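You operate a simulated robot arm through the tools that you are given. There is no shell and no other tool. Be economical: measure what you need, move in short steps, check, and stop when the job is done.

You run a simulated two-armed robot. Do the job below in one go: nothing can be reset, and whatever is moved stays where it is left.

## Task
Pick up the red lead reel with one hand, pass it to the other hand and put it on the blue rubber mat.

The check looks at the end state, three seconds after you hand in, the way a careful person would. Anything else that was tipped, shoved, dropped, spilled or broken makes it a failure.

## Robot
Two 7-joint arms with two-finger parallel grippers on one trunk, on a base that drives. Base frame: it is fixed to the floor where the robot stands at the start and does not move with it; the origin is under the middle of the robot, x ahead of it, y to its left, z up; the surface under the hand at the start is at about z = 0.74. Readings come in m, degrees, newtons and seconds.
The left shoulder is at the start at [0.03, 0.119, 0.985], the right one opposite. With the tool pointing down near the work surface each hand reaches from about 0.24 to 0.68 m from the robot's upright axis, wherever it stands, measured 20 degrees to its own side. Places, roughly: blue rubber mat [-1.4, 3, 0.8]; red lead reel (6x8x20 cm) [0.6, 0.2, 0.8]. Payload 3.43 kg a hand.
The tool frame of a hand sits at the grasp point between the pads (the TCP): z along the fingers, y along the line on which they close. The tips reach 0.03 m beyond it. Largest opening 0.094 m; finger width 0.028, thickness 0.01; the body of the gripper, 0.05 by 0.096 m, starts 0.055 m behind the TCP.
Orientation is that of the tool frame in the base frame, as [roll, pitch, yaw] about the fixed x, y, z axes, in that order (R = Rz(yaw) Ry(pitch) Rx(roll)). With the fingers straight down and closing along the base's y, the tool's x points along the base's -x, its y along +y and its z along -z.

## Interface
- The arms move only by the tool drive_tool. It takes "left_steps", "right_steps" or both (then of equal length, played together; a hand with none holds still); each is a list of rows, each an object of numbers (a shift or turn left out is 0, a gripper value left out holds the last): "dx", "dy", "dz": the shift along the tool's x, y, z in m; "ax", "ay", "az": the turn, a rotation vector about the tool's x, y, z in degrees; "jaw": the closure, from 0 (fully open) to 1 (shut). In form: [{"dx": .., "dy": .., "dz": .., "ax": .., "ay": .., "az": .., "jaw": ..}, ...]. A call has 1 to 10 rows; each row shifts and turns the commanded pose from where the row before left it, along the tool's axes as they then stand. Each row takes 0.2 s and may step no farther than 0.05 m and 8.6 degrees from the row before; otherwise, or with a gripper value out of range, the whole call is refused. A pose out of reach is approached as far as the arm can. The call stops where the force on the tool passes 40 N (or 10 N more than at its start, if that is more) or the arm is blocked; 0.2 s more then pass. Each finger travels about 0.072 m/s and halts on what it meets, pressing with about 30 N; the grip force reading is that of the motor and also rises with nothing between the fingers. The clock runs only during rows and for 0.2 s after the last one: add rows that do not move to give the fingers time. The reply holds the time, the measured pose of the TCP, the force on the tool along the base axes, the opening and the grip force, in the units named above and with some noise, with the torque about the TCP (base axes, N m) and any sound that the robot's microphone picked up, and new pictures: "views" is both (left out), scene, wrist or none (wrist: the cameras of the hands that moved).
- Cameras (640 x 400 px; columns grow to the right, rows downward): "scene" is now at [0.0283, 0.0326, 1.6753]; the picture's right is [0.48, -0.88, 0.00], its down [-0.75, -0.41, -0.51] and it looks along [0.45, 0.24, -0.86] (base axes); focal length 266 px, centre (320, 200). "left" rides on the left gripper at [0.076, -0.014, -0.103] in its tool frame; the picture's right is [0.18, 0.98, 0.00], its down [-0.75, 0.14, -0.64] and it looks along [-0.63, 0.12, 0.77] (tool axes); focal length 243 px, centre (320, 200). "right" rides on the right gripper at [0.076, 0.014, -0.102] in its tool frame; the picture's right is [-0.18, 0.98, 0.00], its down [-0.75, -0.14, -0.64] and it looks along [-0.63, -0.12, 0.77] (tool axes); focal length 243 px, centre (320, 200). There is no depth. A picture from a camera that has moved, and an enlarged one, comes with that camera's place and axes in the base frame and with its lens.
- lift_body(by): slides the trunk up (or, below 0, down) by that many m; the arms and the scene camera ride with it, the base frame stays. It gives what a move gives, with no picture.
- base_move(legs): drives the robot by 1 to 6 legs, each [ahead, turn to the left] in m and degrees, along the robot's own axes; the way and the turn of a leg run together, so that a leg with both is an arc; at most 1.5 m and 180 degrees a leg. The arms and the cameras ride along, it lands a little off, and it stops where it bumps. It gives what a move gives, and a new picture of the scene camera.
- aim_head(pan, tilt): turns the head with the scene camera to pan (to the left, within 143 degrees either way) and tilt (down, from -29 to 69), counted from straight ahead of the robot. It gives what a move gives, and a new picture of the scene camera.
- inspect(camera, box): a new picture of the part [left, top, right, bottom] of that camera's present view, enlarged. No time passes.
- job_done(): hands the job in; it is judged then, once.

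Go step by step. Nothing tells you exact positions but the pictures and the camera data: compare them with the known pose of the tool, close in by small moves and look again before you grip or let go. The budget is 120 turns and 260 pictures, counting those below and the enlarged ones. Unless the task says otherwise, let go and move clear before handing in, and close with one line.

The tools are called after "Call:" as name(argument=value, ...) on one line, values as JSON. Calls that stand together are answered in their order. drive_tool: Moves the arms, as the interface text tells. Its arguments: {"type":"object","properties":{"left_steps":{"type":"array"},"right_steps":{"type":"array"},"views":{"type":"string","enum":["both","scene","wrist","none"]}},"required":[]} The other tools are called the same way: lift_body (by) slides the trunk up or down; base_move (legs) drives the base; aim_head (pan, tilt) turns the head that bears the scene camera; inspect (camera, box) takes an enlarged picture of a part of a camera's view; job_done () hands the job in.

At the start:

```text
t: 0.0
left_tcp_pos: [0.4289, 0.3676, 1.0655]
left_orientation: [180.0, 0.1, -180.0]
left_ft_force: [-0.7, -0.1, 0.1]
left_wrist_torque: [0.01, -0.03, 0.03]
left_opening: 0.0942
left_finger_force: 0.1
right_tcp_pos: [0.3644, -0.0051, 1.0144]
right_orientation: [180.0, 0.0, 179.9]
right_ft_force: [0.4, -0.4, 0.0]
right_wrist_torque: [-0.01, 0.01, -0.01]
right_opening: 0.0941
right_finger_force: 0.1
trunk travel left (down, up): [-0.25, 0.16]
robot x, y, heading: [0.0004, 0.0026, -0.0]
head pan, tilt: [28.7, 59.4]
```

scene: 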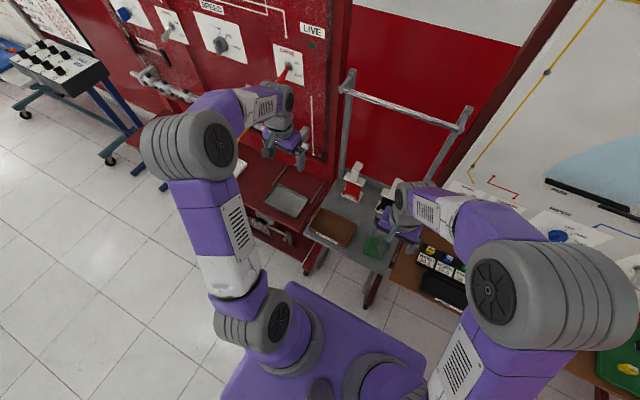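
right: 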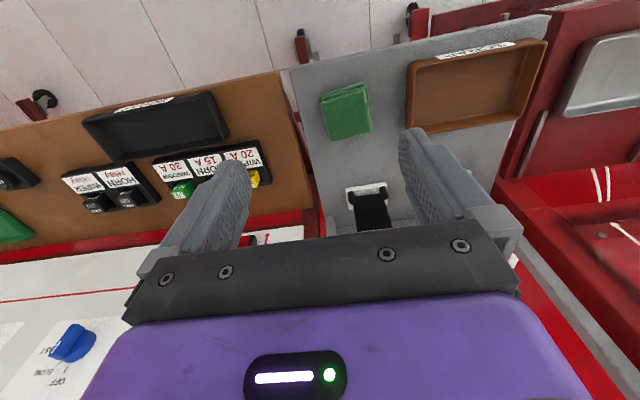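
left: 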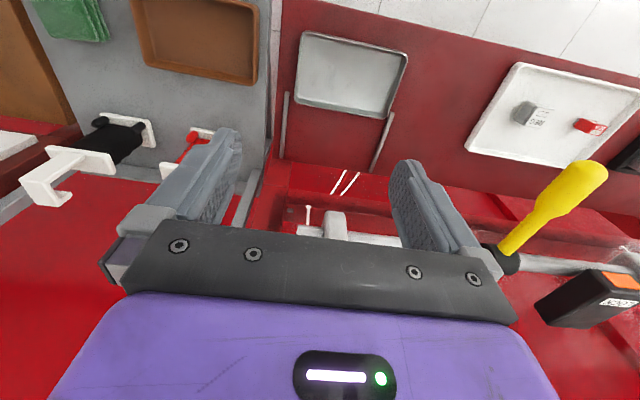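

I see a grey bench ahead with what looks like a red/white reel and a black one; I take the red one to be near [0.6, 0.2]. I'll enlarge the views first.

Call:
inspect(camera="scene", box=[280, 130, 440, 270])

Call:
inspect(camera="left", box=[0, 60, 320, 260])

```text
2.86 times, centred on (360, 200) of scene
camera zoom: at [0.0283, 0.0326, 1.6753], right [0.48, -0.88, 0.0], down [-0.75, -0.41, -0.51], along [0.45, 0.24, -0.86], focal length 759 px, centre (206, 200)
```

zoom: 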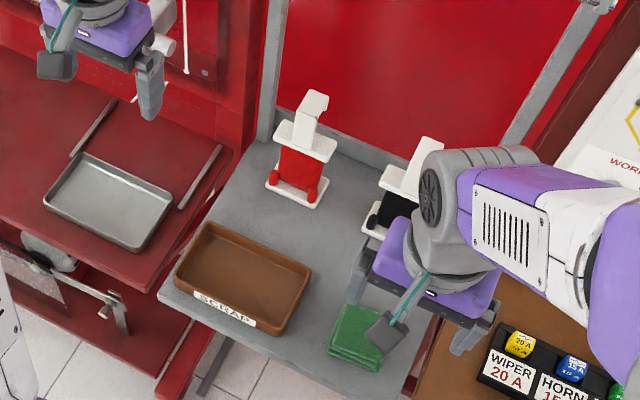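

```text
2.00 times, centred on (160, 160) of left
camera zoom: at [0.3527, 0.3526, 1.1671], right [-0.18, 0.98, 0.0], down [0.75, 0.14, 0.64], along [0.63, 0.12, -0.77], focal length 485 px, centre (640, 280)
```

zoom: 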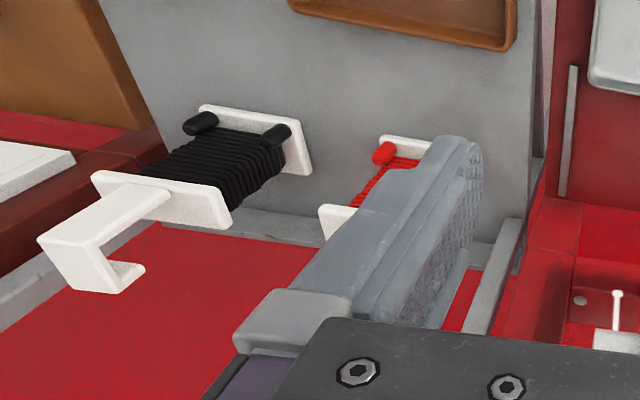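

The red reel stands upright on the grey bench at about [0.597, 0.19], base at 0.74, handle top near 0.94. I'll draw the right hand back and move the left hand for a clear look at the reel.

Call:
drive_tool(right_steps=[{"dx": 0.04, "dy": -0.04}, {"dx": 0.04, "dy": -0.04}, {"dy": -0.03}, {}], left_steps=[{"dx": 0.045, "dy": 0}, {"dx": 0.045, "dy": -0.02}, {"dy": -0.045}, {"dy": -0.045}])

```text
refused: row 1 steps farther than a row can; nothing moved
```

Call:
drive_tool(right_steps=[{"dx": 0.03, "dy": -0.03}, {"dx": 0.03, "dy": -0.03}, {"dx": 0.02, "dy": -0.04}, {"dy": -0.01}], left_steps=[{"dx": 0.04, "dy": 0}, {"dx": 0.04, "dy": -0.02}, {"dy": -0.04}, {"dy": -0.04}])

```text
t: 1.0
left_tcp_pos: [0.3507, 0.2678, 1.065]
left_orientation: [179.9, 0.0, -180.0]
left_ft_force: [-0.8, -0.4, -0.1]
left_wrist_torque: [0.01, 0.01, 0.01]
left_opening: 0.0938
left_finger_force: 0.1
right_tcp_pos: [0.2834, -0.1152, 1.0159]
right_orientation: [-180.0, 0.0, 180.0]
right_ft_force: [-0.5, 0.8, -0.2]
right_wrist_torque: [0.0, -0.04, 0.01]
right_opening: 0.0938
right_finger_force: 0.0
trunk travel left (down, up): [-0.25, 0.16]
robot x, y, heading: [-0.0, -0.0013, 0.1]
head pan, tilt: [28.7, 59.4]
camera scene: at [0.0281, 0.0326, 1.6753], right [0.48, -0.88, 0.0], down [-0.75, -0.41, -0.51], along [0.45, 0.24, -0.86], focal length 266 px, centre (320, 200)
camera right: at [0.2076, -0.0995, 1.1189], right [0.18, 0.98, 0.0], down [0.75, -0.14, 0.64], along [0.63, -0.12, -0.77], focal length 243 px, centre (320, 200)
camera left: at [0.2744, 0.2535, 1.1661], right [-0.19, 0.98, 0.0], down [0.75, 0.14, 0.64], along [0.63, 0.12, -0.77], focal length 243 px, centre (320, 200)
```

scene: 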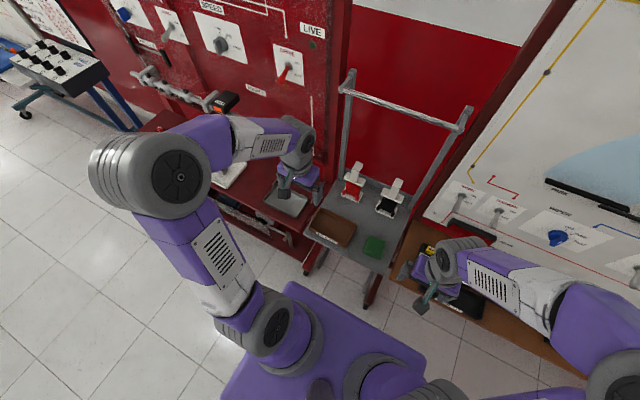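
right: 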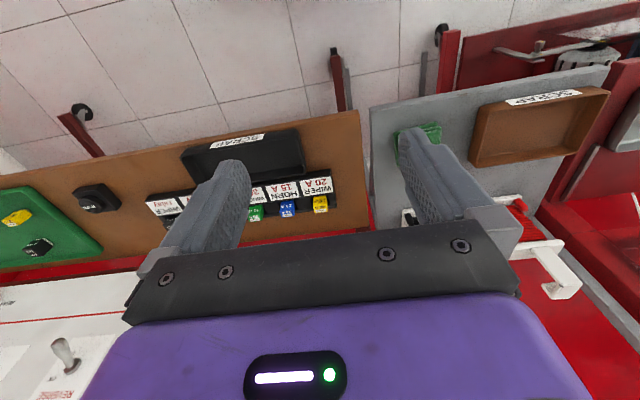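
left: 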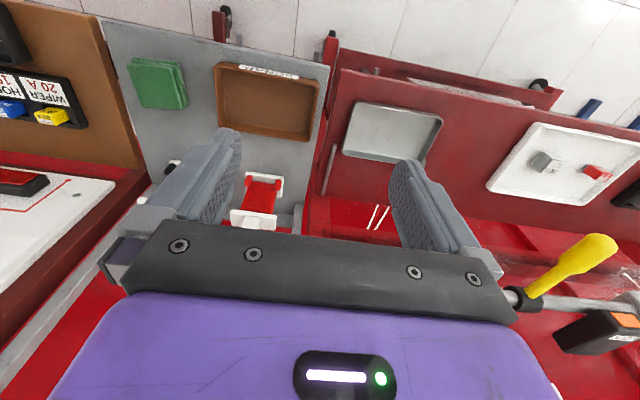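

The reel is visible in both views now. I'll enlarge.

Call:
inspect(camera="scene", box=[320, 150, 416, 210])

Call:
inspect(camera="left", box=[200, 150, 328, 230])

Call:
inspect(camera="right", box=[460, 160, 620, 320])

```text
6.67 times, centred on (368, 180) of scene
camera zoom: at [0.0281, 0.0326, 1.6753], right [0.48, -0.88, 0.0], down [-0.75, -0.41, -0.51], along [0.45, 0.24, -0.86], focal length 1772 px, centre (0, 333)
```

zoom: 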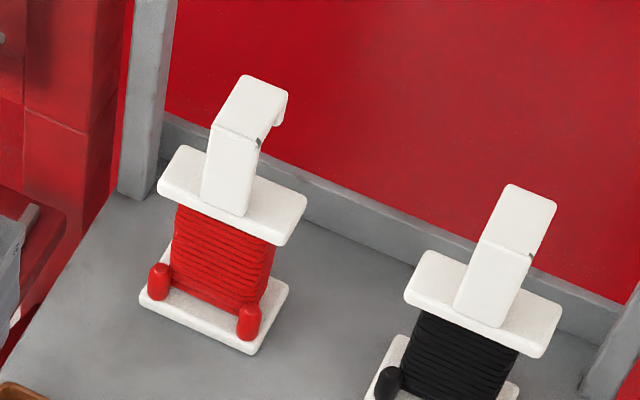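

```text
5.00 times, centred on (264, 190) of left
camera zoom: at [0.2744, 0.2535, 1.1661], right [-0.19, 0.98, 0.0], down [0.75, 0.14, 0.64], along [0.63, 0.12, -0.77], focal length 1213 px, centre (600, 250)
```

zoom: 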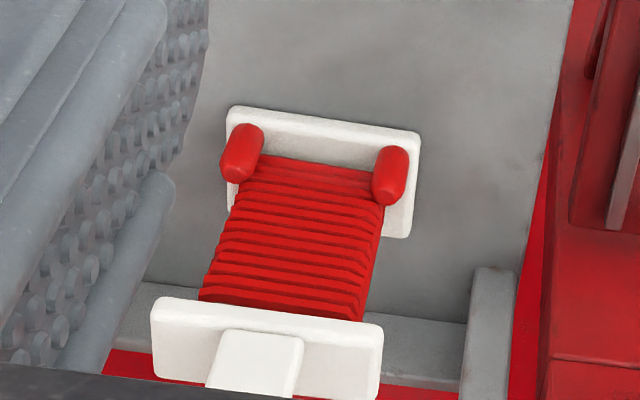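

```text
2.50 times, centred on (540, 240) of right
camera zoom: at [0.2076, -0.0995, 1.1189], right [0.18, 0.98, 0.0], down [0.75, -0.14, 0.64], along [0.63, -0.12, -0.77], focal length 606 px, centre (-230, 100)
```

zoom: 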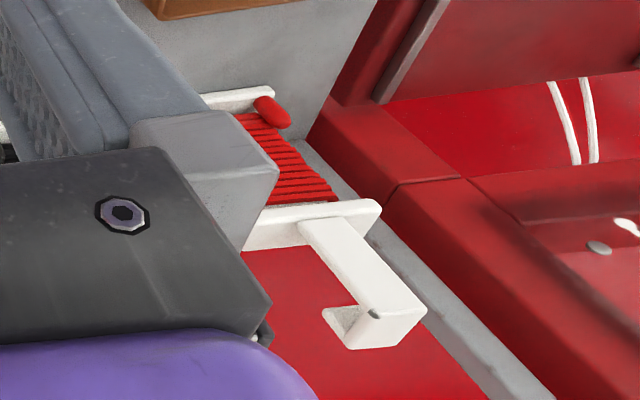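

The reel is square to the base axes: base x 0.577–0.637, y 0.152–0.229; handle strip 2.6 cm wide centred at y = 0.19, top near z 0.935, with plugs low at the front. I'll tilt the left tool 25° (wrist leaning to the robot, away from the rack bar) and go to a point above the handle.

Call:
drive_tool(left_steps=[{"ay": -8.33}, {"ay": -8.33}, {"ay": -8.33}, {"dx": -0.033, "dy": -0.0156, "dz": 0.0244}, {"dx": -0.033, "dy": -0.0156, "dz": 0.0244}, {"dx": -0.033, "dy": -0.0156, "dz": 0.0244}, {"dx": -0.033, "dy": -0.0156, "dz": 0.0244}, {"dx": -0.033, "dy": -0.0156, "dz": 0.0244}, {}])

```text
t: 3.0
left_tcp_pos: [0.5463, 0.1898, 1.0239]
left_orientation: [-180.0, 25.0, 180.0]
left_ft_force: [-0.2, -0.5, 0.1]
left_wrist_torque: [0.0, 0.0, -0.01]
left_opening: 0.0937
left_finger_force: 0.1
right_tcp_pos: [0.2839, -0.114, 1.0161]
right_orientation: [-180.0, 0.0, -180.0]
right_ft_force: [-0.3, -0.3, -0.5]
right_wrist_torque: [0.03, 0.02, 0.0]
right_opening: 0.094
right_finger_force: 0.1
trunk travel left (down, up): [-0.25, 0.16]
robot x, y, heading: [0.0011, 0.0019, -0.0]
head pan, tilt: [28.7, 59.4]
camera scene: at [0.0272, 0.0331, 1.6753], right [0.48, -0.88, 0.0], down [-0.75, -0.41, -0.51], along [0.45, 0.24, -0.86], focal length 266 px, centre (320, 200)
camera left: at [0.4358, 0.1749, 1.0847], right [-0.17, 0.98, -0.08], down [0.41, 0.14, 0.9], along [0.9, 0.12, -0.43], focal length 243 px, centre (320, 200)
```

scene: 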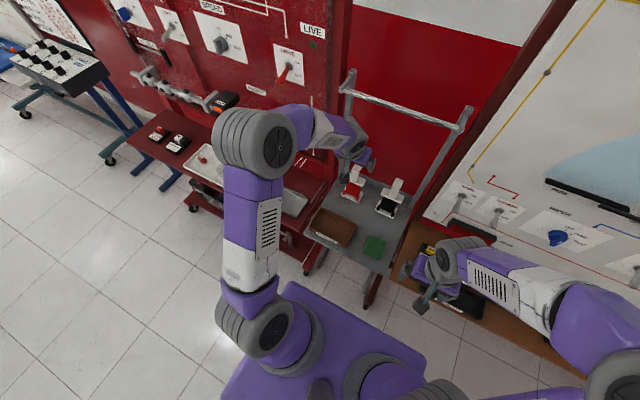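
left: 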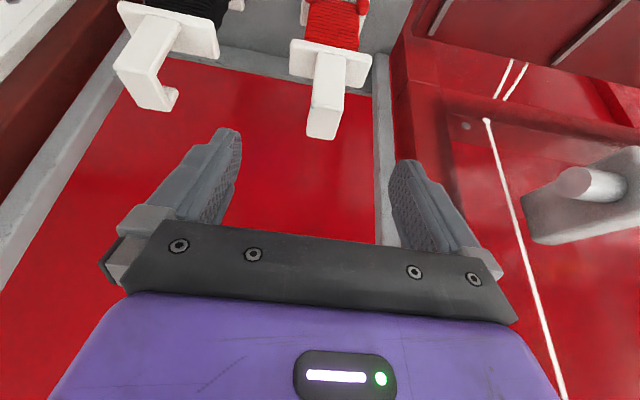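

The hand is before the handle. I'll enlarge to check lateral alignment.

Call:
inspect(camera="left", box=[260, 20, 420, 150])

Call:
inspect(camera="scene", box=[310, 120, 422, 220])

```text
3.08 times, centred on (340, 85) of left
camera zoom: at [0.4358, 0.1749, 1.0847], right [-0.17, 0.98, -0.08], down [0.41, 0.14, 0.9], along [0.9, 0.12, -0.43], focal length 746 px, centre (258, 554)
```

zoom: 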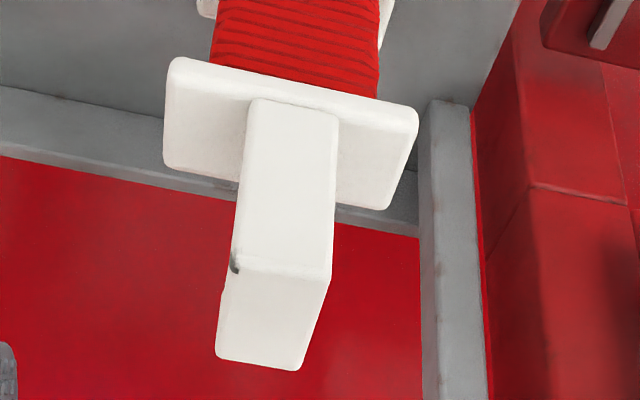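

```text
4.00 times, centred on (366, 170) of scene
camera zoom: at [0.0272, 0.0331, 1.6753], right [0.48, -0.88, 0.0], down [-0.75, -0.41, -0.51], along [0.45, 0.24, -0.86], focal length 1063 px, centre (136, 320)
```

zoom: 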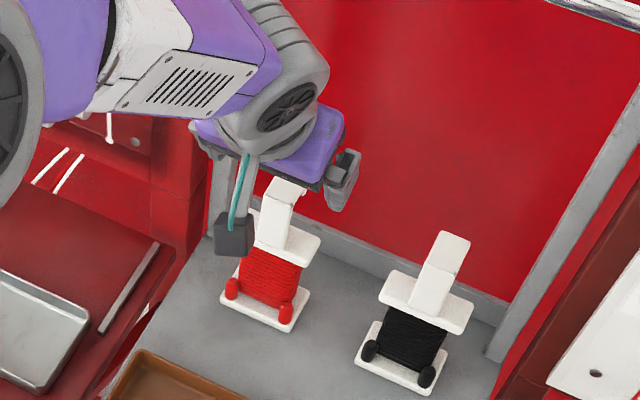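

Handle top spans x 0.583–0.622, y centre 0.194, z 0.93. I'll descend along the tool axis to straddle it.

Call:
drive_tool(left_steps=[{"dx": -0.001, "dy": 0.002, "dz": 0.032}, {"dx": -0.001, "dy": 0.002, "dz": 0.032}, {"dx": -0.001, "dz": 0.031}, {"dz": 0.03}, {}])

```text
t: 4.2
left_tcp_pos: [0.6043, 0.1946, 0.9117]
left_orientation: [179.9, 25.0, -180.0]
left_ft_force: [0.5, 0.0, 0.0]
left_wrist_torque: [0.01, -0.04, -0.04]
left_opening: 0.094
left_finger_force: 0.0
right_tcp_pos: [0.2829, -0.1141, 1.016]
right_orientation: [-180.0, 0.0, 180.0]
right_ft_force: [-0.6, -0.3, 0.1]
right_wrist_torque: [-0.01, 0.01, 0.02]
right_opening: 0.0939
right_finger_force: 0.0
trunk travel left (down, up): [-0.25, 0.16]
robot x, y, heading: [0.0014, -0.0024, -0.1]
head pan, tilt: [28.7, 59.4]
camera scene: at [0.0277, 0.0326, 1.6753], right [0.48, -0.88, 0.0], down [-0.75, -0.41, -0.51], along [0.45, 0.24, -0.86], focal length 266 px, centre (320, 200)
camera left: at [0.4926, 0.1807, 0.972], right [-0.17, 0.98, -0.08], down [0.41, 0.14, 0.9], along [0.9, 0.12, -0.43], focal length 243 px, centre (320, 200)
```

scene: 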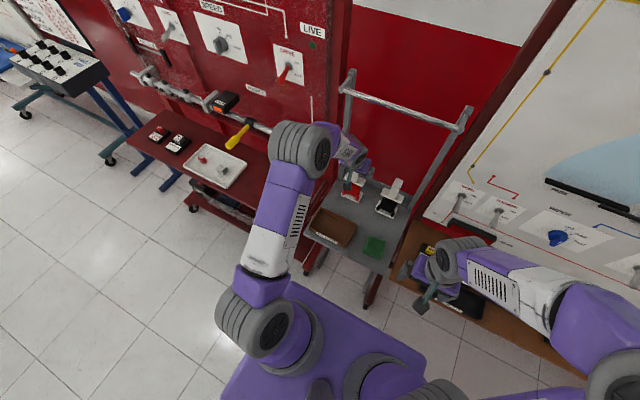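
left: 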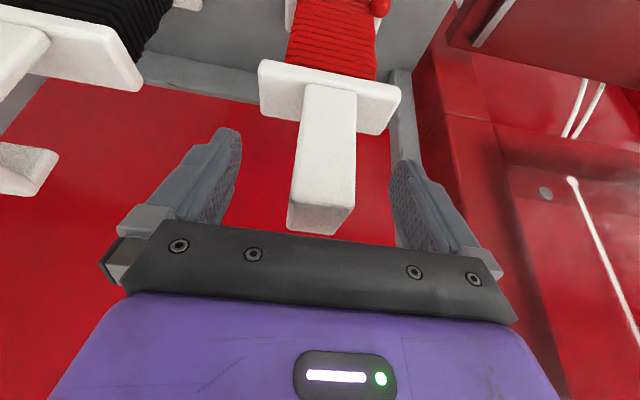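

The handle sits between the fingers and within 2 mm of the centre. I'll close the left jaw.

Call:
drive_tool(left_steps=[{"jaw": 0.5}, {"jaw": 1}, {}, {}, {}, {}], views="wrist")

```text
t: 5.6
left_tcp_pos: [0.6042, 0.1949, 0.9132]
left_orientation: [-180.0, 25.0, 179.9]
left_ft_force: [0.0, -0.9, -0.7]
left_wrist_torque: [-0.03, -0.02, -0.01]
left_opening: 0.0325
left_finger_force: 29.8
right_tcp_pos: [0.284, -0.1146, 1.0156]
right_orientation: [180.0, 0.0, 180.0]
right_ft_force: [0.1, -0.3, -0.1]
right_wrist_torque: [-0.01, 0.01, -0.03]
right_opening: 0.094
right_finger_force: 0.1
trunk travel left (down, up): [-0.25, 0.16]
robot x, y, heading: [0.0033, -0.0001, -0.2]
head pan, tilt: [28.7, 59.4]
camera left: at [0.4927, 0.1805, 0.9721], right [-0.17, 0.98, -0.08], down [0.41, 0.14, 0.9], along [0.9, 0.12, -0.43], focal length 243 px, centre (320, 200)
```

left: 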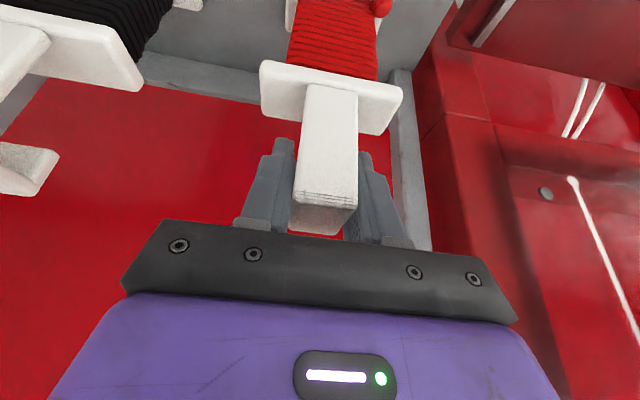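

Gripped at 32 mm. I'll lift 6 cm straight up and check the load.

Call:
drive_tool(left_steps=[{"dx": -0.0085, "dz": -0.018}, {"dx": -0.0085, "dz": -0.018}, {"dx": -0.0085, "dz": -0.018}, {}])

```text
t: 6.6
left_tcp_pos: [0.6061, 0.1945, 0.9721]
left_orientation: [-180.0, 25.0, -180.0]
left_ft_force: [0.0, 0.7, -1.7]
left_wrist_torque: [-0.02, 0.02, 0.01]
left_opening: 0.0322
left_finger_force: 29.9
right_tcp_pos: [0.2847, -0.1149, 1.0153]
right_orientation: [-180.0, 0.0, 180.0]
right_ft_force: [-0.1, -0.1, 0.3]
right_wrist_torque: [-0.01, -0.02, 0.0]
right_opening: 0.0938
right_finger_force: 0.1
trunk travel left (down, up): [-0.25, 0.16]
robot x, y, heading: [0.0002, -0.0049, -0.0]
head pan, tilt: [28.7, 59.4]
camera scene: at [0.0288, 0.0327, 1.6753], right [0.48, -0.88, 0.0], down [-0.76, -0.41, -0.51], along [0.45, 0.24, -0.86], focal length 266 px, centre (320, 200)
camera left: at [0.4935, 0.1784, 1.0316], right [-0.17, 0.98, -0.08], down [0.41, 0.14, 0.9], along [0.9, 0.12, -0.43], focal length 243 px, centre (320, 200)
```

scene: 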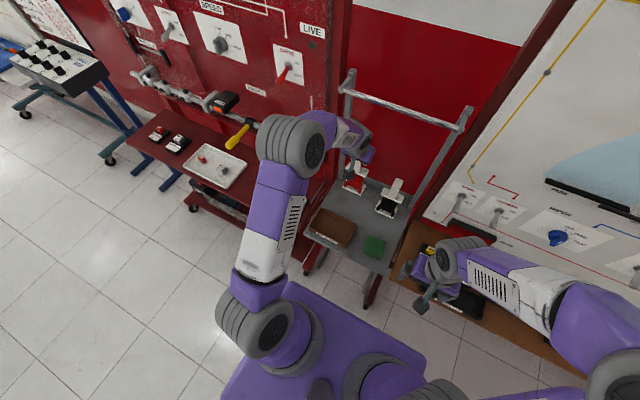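
left: 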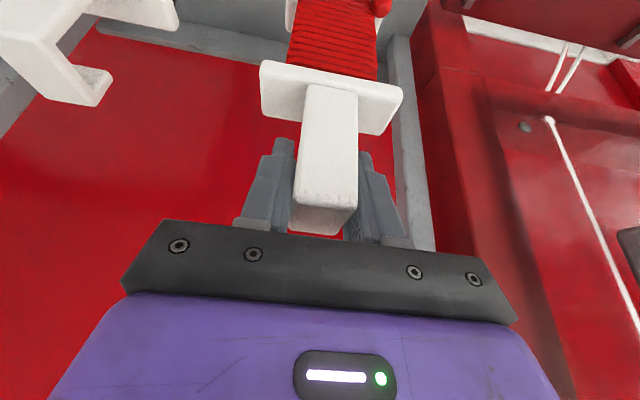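

The reel is light and lifted cleanly. I'll retract and raise the left hand with it, while yawing the right hand by about 86° for a side approach.

Call:
drive_tool(left_steps=[{"dx": -0.008, "dz": -0.018}, {"dx": 0.02, "dz": -0.0316}, {"dx": 0.02, "dz": -0.0316}, {"dx": 0.02, "dz": -0.0316}, {"dx": 0.02, "dz": -0.0316}, {"dx": 0.02, "dz": -0.0316}, {}, {}, {}, {}], right_steps=[{"az": 8.55}, {"az": 8.55}, {"az": 8.55}, {"az": 8.55}, {"az": 8.55}, {"az": 8.55}, {"az": 8.55}, {"az": 8.55}, {"az": 8.55}, {"az": 8.55}])

```text
t: 8.8
left_tcp_pos: [0.4472, 0.1938, 1.0939]
left_orientation: [180.0, 25.0, -180.0]
left_ft_force: [-0.3, -0.9, -1.4]
left_wrist_torque: [0.03, 0.01, -0.01]
left_opening: 0.0324
left_finger_force: 30.0
right_tcp_pos: [0.2836, -0.1148, 1.0141]
right_orientation: [-180.0, 0.1, 94.3]
right_ft_force: [1.0, 0.8, 0.0]
right_wrist_torque: [0.02, 0.02, 0.01]
right_opening: 0.0938
right_finger_force: 0.0
trunk travel left (down, up): [-0.25, 0.16]
robot x, y, heading: [-0.0035, -0.0002, 0.2]
head pan, tilt: [28.7, 59.4]
camera scene: at [0.0283, 0.0328, 1.6753], right [0.48, -0.88, 0.0], down [-0.75, -0.41, -0.51], along [0.45, 0.24, -0.86], focal length 266 px, centre (320, 200)
camera right: at [0.2919, -0.0368, 1.1172], right [0.99, -0.11, 0.0], down [-0.08, -0.76, 0.64], along [-0.07, -0.64, -0.77], focal length 243 px, centre (320, 200)
camera left: at [0.336, 0.179, 1.1519], right [-0.17, 0.98, -0.08], down [0.41, 0.14, 0.9], along [0.9, 0.12, -0.43], focal length 243 px, centre (320, 200)
```

scene: 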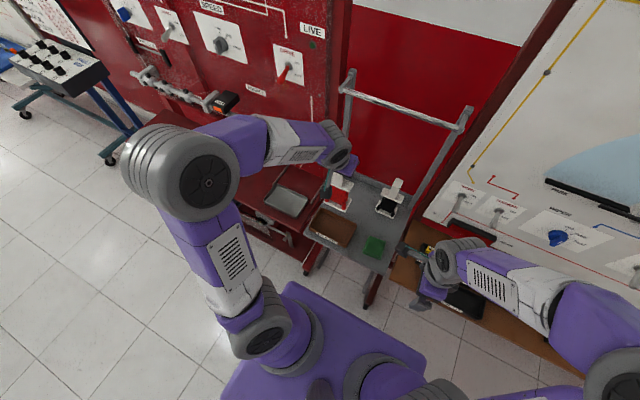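
right: 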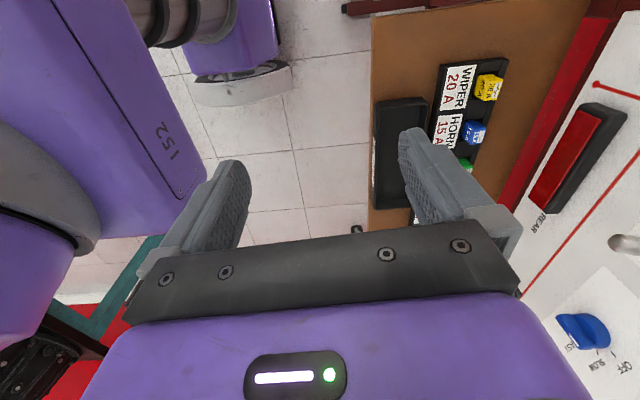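
left: 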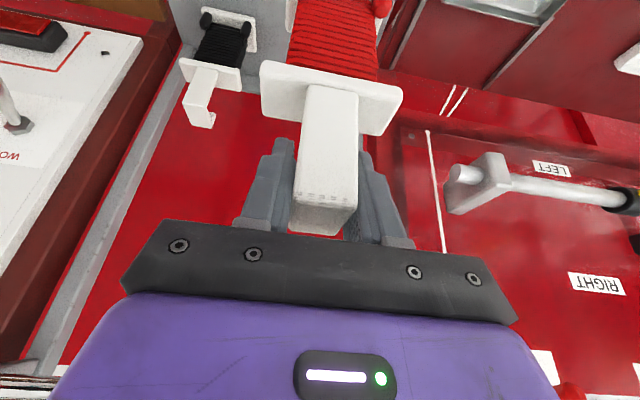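

Reel core centre is now about [0.450, 0.190, 0.989]. I'll tilt the right tool to point left, nearly horizontal, while moving it forward to x = 0.45.

Call:
drive_tool(right_steps=[{"az": 4.3, "dy": 0.018}, {"ay": 8.5, "dy": 0.018}, {"ay": 8.5, "dy": 0.018}, {"ay": 8.5, "dy": 0.018}, {"ay": 8.5, "dy": 0.018}, {"ay": 8.5, "dy": 0.018}, {"ay": 8.5, "dy": 0.018}, {"ay": 8.5, "dy": 0.018}, {"ay": 8.5, "dy": 0.018}, {"ay": 8.5}])

```text
t: 11.0
left_tcp_pos: [0.4471, 0.1937, 1.0915]
left_orientation: [179.9, 24.9, 179.9]
left_ft_force: [-0.5, 0.1, -2.4]
left_wrist_torque: [0.02, 0.03, 0.0]
left_opening: 0.0323
left_finger_force: 29.9
right_tcp_pos: [0.4462, -0.1128, 1.0157]
right_orientation: [179.8, -76.6, 90.3]
right_ft_force: [0.5, -0.6, 0.5]
right_wrist_torque: [-0.03, 0.0, -0.01]
right_opening: 0.0941
right_finger_force: 0.3
trunk travel left (down, up): [-0.25, 0.16]
robot x, y, heading: [-0.0027, -0.0017, 0.3]
head pan, tilt: [28.7, 59.4]
camera scene: at [0.0285, 0.0321, 1.6753], right [0.48, -0.88, 0.0], down [-0.76, -0.41, -0.51], along [0.45, 0.24, -0.86], focal length 266 px, centre (320, 200)
camera right: at [0.461, -0.1952, 1.1127], right [0.98, -0.04, -0.18], down [-0.14, -0.8, -0.59], along [-0.12, 0.6, -0.79], focal length 243 px, centre (320, 200)
```

scene: 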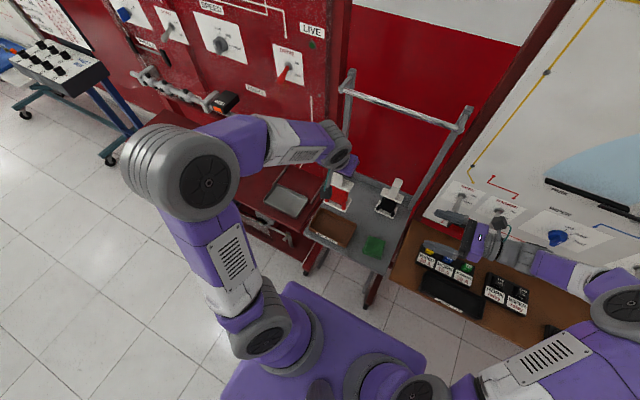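
right: 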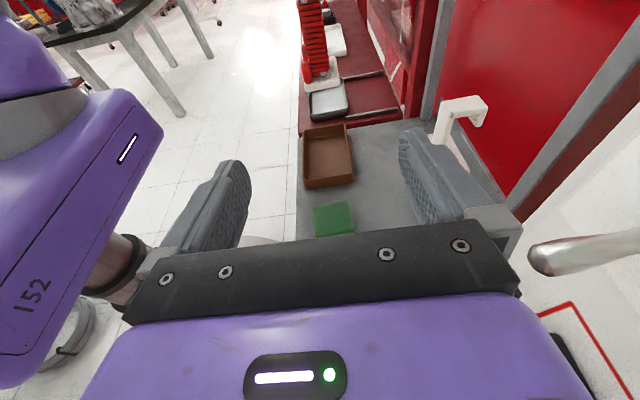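

The right tool points left with clear space. I'll advance to about 12 cm short of the core and look.

Call:
drive_tool(right_steps=[{"dx": 0.01, "dy": 0.001, "dz": 0.0445}, {"dx": 0.01, "dy": 0.001, "dz": 0.0445}, {"dx": 0.01, "dy": 0.001, "dz": 0.0445}, {"dx": 0.01, "dy": 0.001, "dz": 0.0445}, {}])

Call:
inspect(camera="scene", box=[290, 140, 450, 270])

Call:
inspect(camera="right", box=[200, 0, 460, 200])

```text
t: 12.2
left_tcp_pos: [0.4476, 0.1927, 1.093]
left_orientation: [-180.0, 25.0, -180.0]
left_ft_force: [-0.6, 0.2, -1.7]
left_wrist_torque: [0.02, -0.03, -0.01]
left_opening: 0.0323
left_finger_force: 29.7
right_tcp_pos: [0.4483, 0.0696, 1.0108]
right_orientation: [180.0, -76.4, 90.2]
right_ft_force: [-0.2, -0.4, 0.6]
right_wrist_torque: [-0.02, 0.0, 0.01]
right_opening: 0.0943
right_finger_force: 0.1
trunk travel left (down, up): [-0.25, 0.16]
robot x, y, heading: [0.0027, 0.0001, -0.2]
head pan, tilt: [28.7, 59.4]
camera scene: at [0.0281, 0.0319, 1.6753], right [0.48, -0.88, 0.0], down [-0.75, -0.41, -0.51], along [0.45, 0.24, -0.86], focal length 266 px, centre (320, 200)
camera right: at [0.463, -0.0123, 1.1094], right [0.98, -0.04, -0.18], down [-0.14, -0.8, -0.58], along [-0.12, 0.6, -0.79], focal length 243 px, centre (320, 200)
```

scene: 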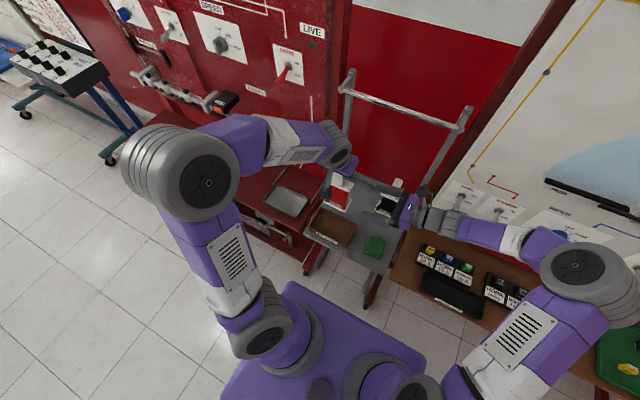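
right: 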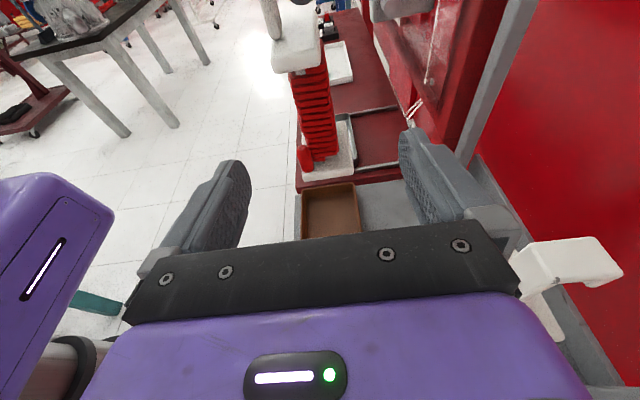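

```text
3.08 times, centred on (370, 205) of scene
camera zoom: at [0.0281, 0.0319, 1.6753], right [0.48, -0.88, 0.0], down [-0.75, -0.41, -0.51], along [0.45, 0.24, -0.86], focal length 818 px, centre (166, 185)
```

zoom: 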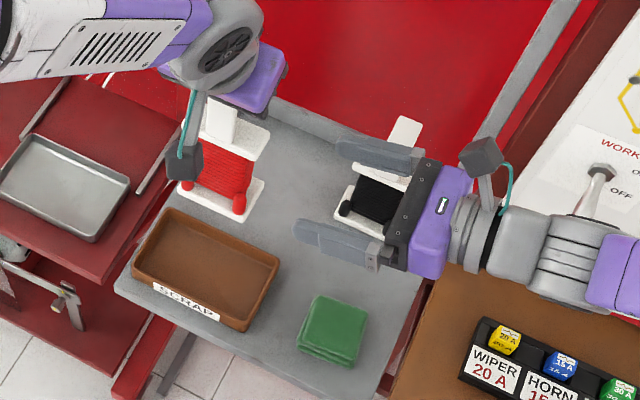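

```text
2.00 times, centred on (330, 100) of right
camera zoom: at [0.463, -0.0123, 1.1094], right [0.98, -0.04, -0.18], down [-0.14, -0.8, -0.58], along [-0.12, 0.6, -0.79], focal length 485 px, centre (300, 400)
```

zoom: 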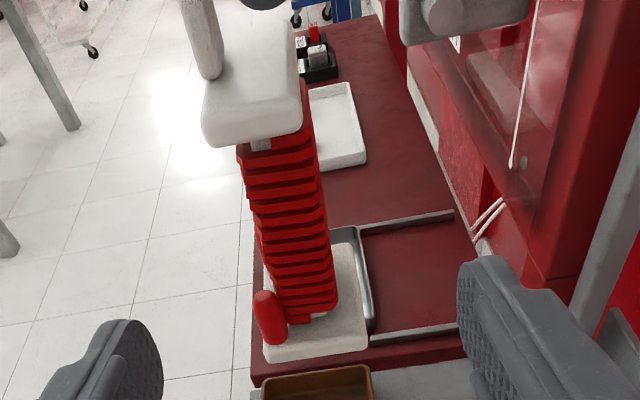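

The core reads x 0.434–0.46, z 0.945–1.03, centred with the right fingers. I'll advance to put the pads around it.

Call:
drive_tool(right_steps=[{"dz": 0.03}, {"dz": 0.03}, {"dz": 0.03, "dx": 0.001}, {"dz": 0.028, "dx": 0.001}, {}])

Call:
inspect(camera="scene", box=[290, 140, 450, 270])

```text
t: 13.4
left_tcp_pos: [0.448, 0.1936, 1.0928]
left_orientation: [180.0, 25.0, 180.0]
left_ft_force: [0.1, -0.3, -2.0]
left_wrist_torque: [-0.03, 0.0, 0.0]
left_opening: 0.0323
left_finger_force: 29.9
right_tcp_pos: [0.4471, 0.184, 0.9857]
right_orientation: [180.0, -76.5, 90.3]
right_ft_force: [0.0, -0.6, -1.0]
right_wrist_torque: [-0.03, 0.0, -0.01]
right_opening: 0.0941
right_finger_force: 0.0
trunk travel left (down, up): [-0.25, 0.16]
robot x, y, heading: [-0.0008, 0.0004, 0.1]
head pan, tilt: [28.7, 59.4]
camera scene: at [0.0283, 0.0322, 1.6753], right [0.48, -0.88, 0.0], down [-0.75, -0.41, -0.51], along [0.45, 0.24, -0.86], focal length 266 px, centre (320, 200)
camera right: at [0.4621, 0.1033, 1.0846], right [0.98, -0.04, -0.18], down [-0.14, -0.8, -0.58], along [-0.12, 0.6, -0.79], focal length 243 px, centre (320, 200)
```

scene: 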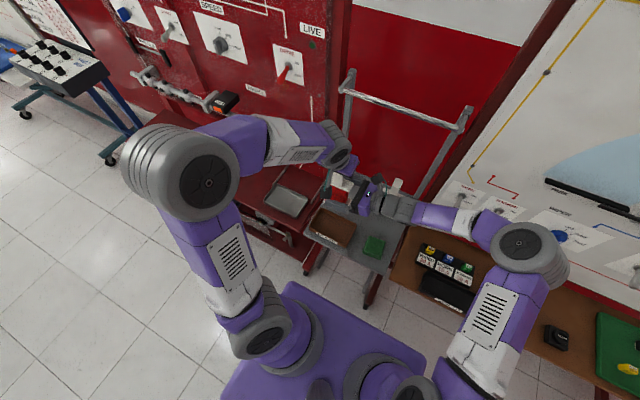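
right: 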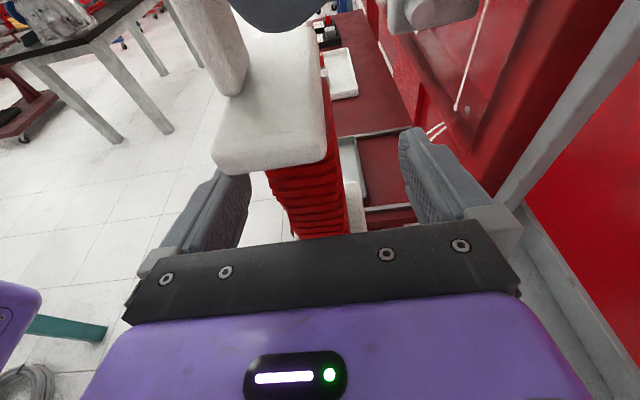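

```text
3.08 times, centred on (370, 205) of scene
camera zoom: at [0.0283, 0.0322, 1.6753], right [0.48, -0.88, 0.0], down [-0.75, -0.41, -0.51], along [0.45, 0.24, -0.86], focal length 818 px, centre (166, 185)
```

zoom: 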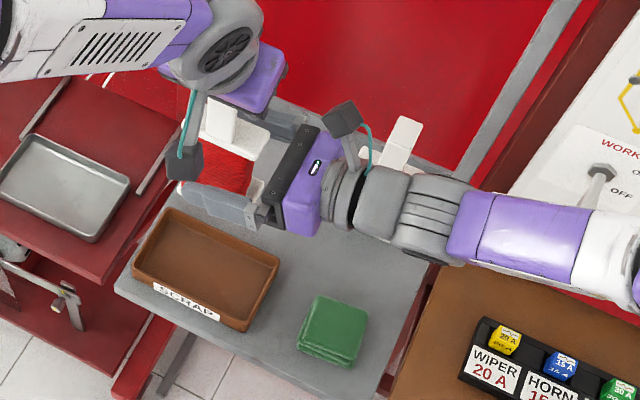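

The right pads straddle the red core with the top flange clear above. I'll close the right jaw.

Call:
drive_tool(right_steps=[{"jaw": 0.5}, {"jaw": 1}, {}, {}, {}, {}], views="wrist")

```text
t: 14.8
left_tcp_pos: [0.4484, 0.1935, 1.0925]
left_orientation: [180.0, 25.1, 180.0]
left_ft_force: [15.7, 4.3, -4.9]
left_wrist_torque: [0.07, -0.87, 0.2]
left_opening: 0.0324
left_finger_force: 30.4
right_tcp_pos: [0.4462, 0.1827, 0.9858]
right_orientation: [179.7, -76.7, 90.6]
right_ft_force: [-15.2, -4.2, 4.1]
right_wrist_torque: [0.4, -0.79, -0.07]
right_opening: 0.034
right_finger_force: 30.2
trunk travel left (down, up): [-0.25, 0.16]
robot x, y, heading: [0.0039, -0.0013, -0.2]
head pan, tilt: [28.7, 59.4]
camera right: at [0.4614, 0.1037, 1.0847], right [0.98, -0.04, -0.18], down [-0.14, -0.8, -0.58], along [-0.12, 0.6, -0.79], focal length 243 px, centre (320, 200)
```

right: 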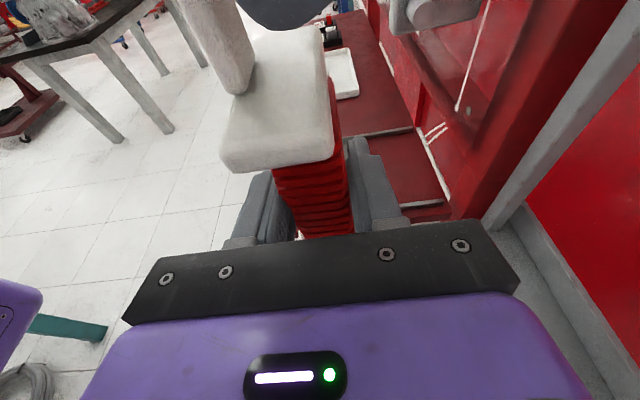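

Both hands hold it, with about 15 N of stress between them along x. I'll relax it by a small shift of the right hand.

Call:
drive_tool(right_steps=[{"dy": -0.002}, {}], views="none")

```text
t: 15.4
left_tcp_pos: [0.4471, 0.1933, 1.0921]
left_orientation: [180.0, 25.1, 180.0]
left_ft_force: [10.7, -0.3, -2.2]
left_wrist_torque: [0.03, -0.62, 0.17]
left_opening: 0.0323
left_finger_force: 30.1
right_tcp_pos: [0.4466, 0.1845, 0.9867]
right_orientation: [179.9, -76.5, 90.2]
right_ft_force: [-10.1, 1.1, 0.7]
right_wrist_torque: [-0.01, -0.45, -0.05]
right_opening: 0.034
right_finger_force: 30.5
trunk travel left (down, up): [-0.25, 0.16]
robot x, y, heading: [-0.0003, -0.0036, -0.1]
head pan, tilt: [28.7, 59.4]
```

Call:
drive_tool(right_steps=[{"dy": -0.003}, {}], views="none")

```text
t: 16.0
left_tcp_pos: [0.4471, 0.1927, 1.0913]
left_orientation: [-180.0, 24.9, -180.0]
left_ft_force: [-7.1, -7.8, 4.5]
left_wrist_torque: [-0.32, 0.71, -0.07]
left_opening: 0.0322
left_finger_force: 29.9
right_tcp_pos: [0.4439, 0.1839, 0.9858]
right_orientation: [-180.0, -76.3, 90.0]
right_ft_force: [6.9, 7.5, -4.4]
right_wrist_torque: [-0.57, 0.11, 0.0]
right_opening: 0.0341
right_finger_force: 30.3
trunk travel left (down, up): [-0.25, 0.16]
robot x, y, heading: [-0.0015, 0.0019, 0.1]
head pan, tilt: [28.7, 59.4]
```

Stress is now small. I'll open the left jaw partly (to ~6 cm, keeping clear of the right camera) and back off along its tool axis.

Call:
drive_tool(left_steps=[{"jaw": 0.4}, {}, {}], views="both")

```text
t: 16.8
left_tcp_pos: [0.4481, 0.1937, 1.0931]
left_orientation: [179.9, 25.0, -180.0]
left_ft_force: [-0.2, 1.5, -0.1]
left_wrist_torque: [0.03, 0.02, -0.03]
left_opening: 0.0564
left_finger_force: 0.0
right_tcp_pos: [0.442, 0.1833, 0.9859]
right_orientation: [-180.0, -76.5, 90.1]
right_ft_force: [0.3, 0.0, 0.0]
right_wrist_torque: [0.0, 0.04, -0.01]
right_opening: 0.0338
right_finger_force: 30.3
trunk travel left (down, up): [-0.25, 0.16]
robot x, y, heading: [0.0055, -0.0028, -0.0]
head pan, tilt: [28.7, 59.4]
camera scene: at [0.0284, 0.0327, 1.6753], right [0.48, -0.88, 0.0], down [-0.75, -0.41, -0.51], along [0.45, 0.24, -0.86], focal length 266 px, centre (320, 200)
camera left: at [0.3362, 0.1789, 1.1519], right [-0.17, 0.98, -0.08], down [0.41, 0.14, 0.9], along [0.9, 0.12, -0.43], focal length 243 px, centre (320, 200)
```

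scene: 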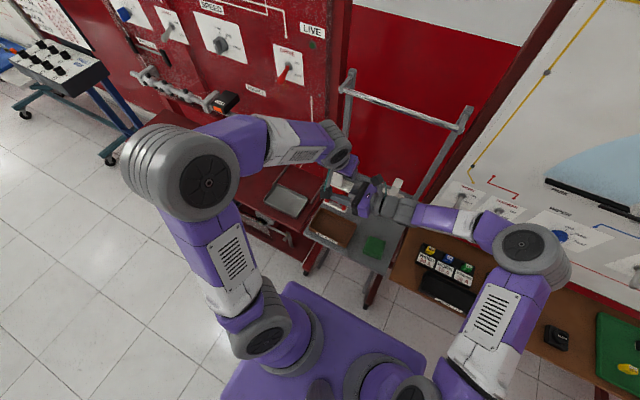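
left: 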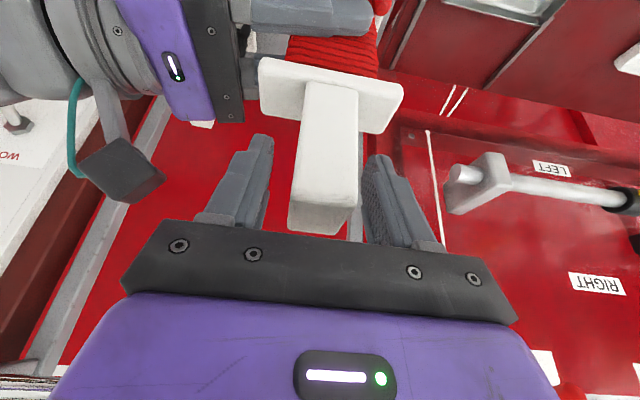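

The left fingers are clear on both sides. I'll withdraw the left hand up and back along its axis, then sideways.

Call:
drive_tool(left_steps=[{"dz": -0.03}, {"dz": -0.03}, {"dz": -0.035}, {"dz": -0.03, "dy": 0.03}, {"dy": 0.045}, {}], views="scene")

```text
t: 18.2
left_tcp_pos: [0.395, 0.2688, 1.2061]
left_orientation: [-180.0, 25.0, -180.0]
left_ft_force: [0.0, 0.5, -0.1]
left_wrist_torque: [0.0, 0.02, -0.02]
left_opening: 0.0566
left_finger_force: 0.0
right_tcp_pos: [0.443, 0.1843, 0.9858]
right_orientation: [-179.9, -76.5, 90.2]
right_ft_force: [0.0, -0.1, 0.1]
right_wrist_torque: [-0.03, 0.0, -0.02]
right_opening: 0.0341
right_finger_force: 29.8
trunk travel left (down, up): [-0.25, 0.16]
robot x, y, heading: [0.0018, -0.0002, -0.0]
head pan, tilt: [28.7, 59.4]
camera scene: at [0.0283, 0.0321, 1.6753], right [0.48, -0.88, 0.0], down [-0.75, -0.41, -0.51], along [0.45, 0.24, -0.86], focal length 266 px, centre (320, 200)
```

scene: 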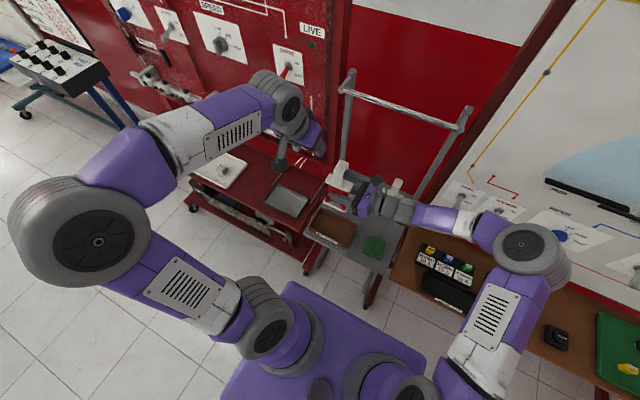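

Transfer done. I'll draw both hands in toward the body, and then look toward the mat at bearing ~115°.

Call:
drive_tool(left_steps=[{"dy": 0.04}, {"dy": 0.04, "ay": 8.3}, {"dy": 0.02, "ay": 8.3}, {"ay": 8.4}, {"dx": 0.03}, {}, {}], right_steps=[{}, {}, {"dy": -0.03}, {"dy": -0.03}, {"dy": -0.03}, {"dy": -0.03}, {"dz": -0.04}])

Call:
aim_head(pan=115, tilt=20)

```text
t: 19.8
left_tcp_pos: [0.3632, 0.367, 1.2073]
left_orientation: [179.9, -0.1, 180.0]
left_ft_force: [0.1, 0.2, 0.2]
left_wrist_torque: [0.03, -0.04, -0.02]
left_opening: 0.0565
left_finger_force: 0.1
right_tcp_pos: [0.3226, 0.1432, 0.9985]
right_orientation: [179.8, -76.7, 90.2]
right_ft_force: [-0.2, -0.3, -1.5]
right_wrist_torque: [0.0, -0.01, -0.04]
right_opening: 0.0339
right_finger_force: 29.9
trunk travel left (down, up): [-0.25, 0.16]
robot x, y, heading: [-0.0015, 0.001, -0.2]
head pan, tilt: [28.7, 59.4]
camera scene: at [0.0269, 0.0303, 1.6754], right [0.48, -0.88, 0.0], down [-0.75, -0.41, -0.51], along [0.45, 0.25, -0.86], focal length 266 px, centre (320, 200)
camera right: at [0.3378, 0.0611, 1.0963], right [0.98, -0.04, -0.18], down [-0.14, -0.8, -0.58], along [-0.12, 0.6, -0.79], focal length 243 px, centre (320, 200)
camera left: at [0.2882, 0.3513, 1.308], right [-0.18, 0.98, 0.0], down [0.75, 0.14, 0.64], along [0.63, 0.12, -0.77], focal length 243 px, centre (320, 200)
```

scene: 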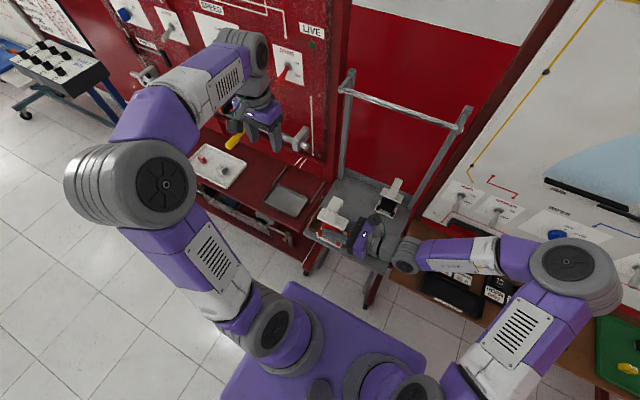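
right: 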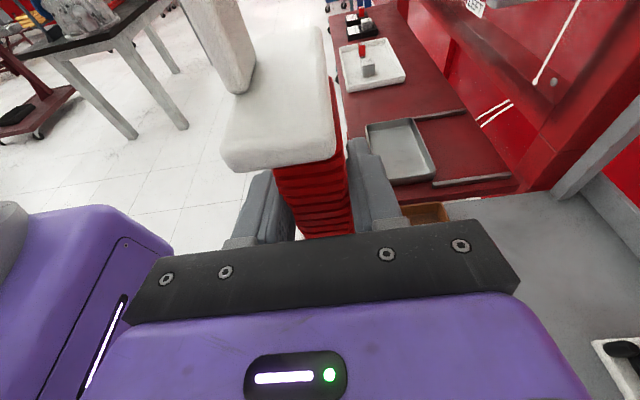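
left: 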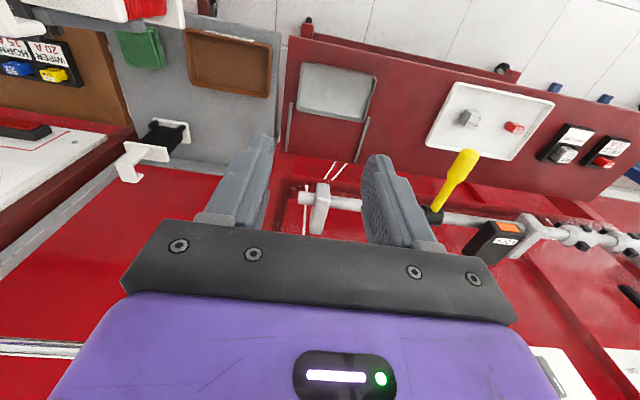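

```text
t: 21.4
left_tcp_pos: [0.3647, 0.3678, 1.2058]
left_orientation: [179.9, 0.0, -179.9]
left_ft_force: [-0.4, 0.3, 0.2]
left_wrist_torque: [0.02, -0.03, 0.02]
left_opening: 0.0563
left_finger_force: 0.0
right_tcp_pos: [0.3243, 0.1441, 0.9972]
right_orientation: [-179.9, -76.5, 90.2]
right_ft_force: [-0.4, -0.6, -0.8]
right_wrist_torque: [-0.01, -0.01, -0.02]
right_opening: 0.0338
right_finger_force: 30.7
trunk travel left (down, up): [-0.25, 0.16]
robot x, y, heading: [0.0028, -0.003, 0.1]
head pan, tilt: [115.0, 20.0]
camera scene: at [-0.07, 0.0848, 1.7327], right [0.91, 0.42, 0.0], down [0.14, -0.31, -0.94], along [-0.4, 0.85, -0.34], focal length 266 px, centre (320, 200)
```

scene: 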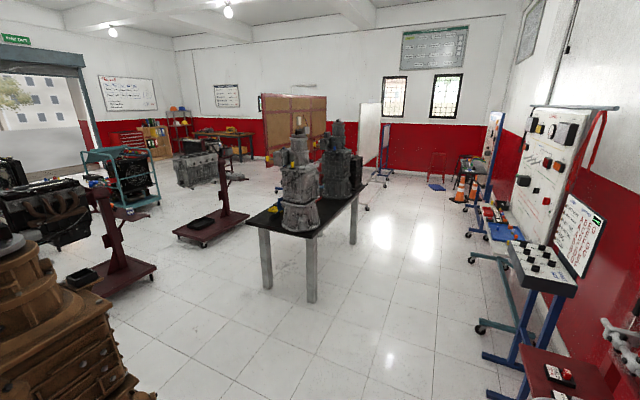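

The mat should be on the black table with the gearboxes. I'll enlarge it.

Call:
inspect(camera="scene", box=[220, 110, 400, 310])

```text
2.00 times, centred on (310, 210) of scene
camera zoom: at [-0.07, 0.0848, 1.7327], right [0.91, 0.42, 0.0], down [0.14, -0.31, -0.94], along [-0.4, 0.85, -0.34], focal length 532 px, centre (340, 180)
```

zoom: 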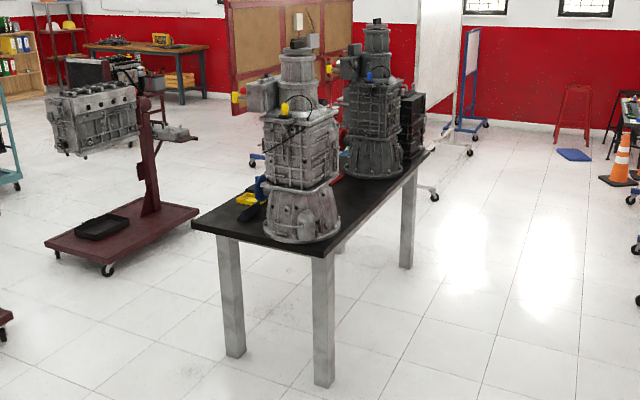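

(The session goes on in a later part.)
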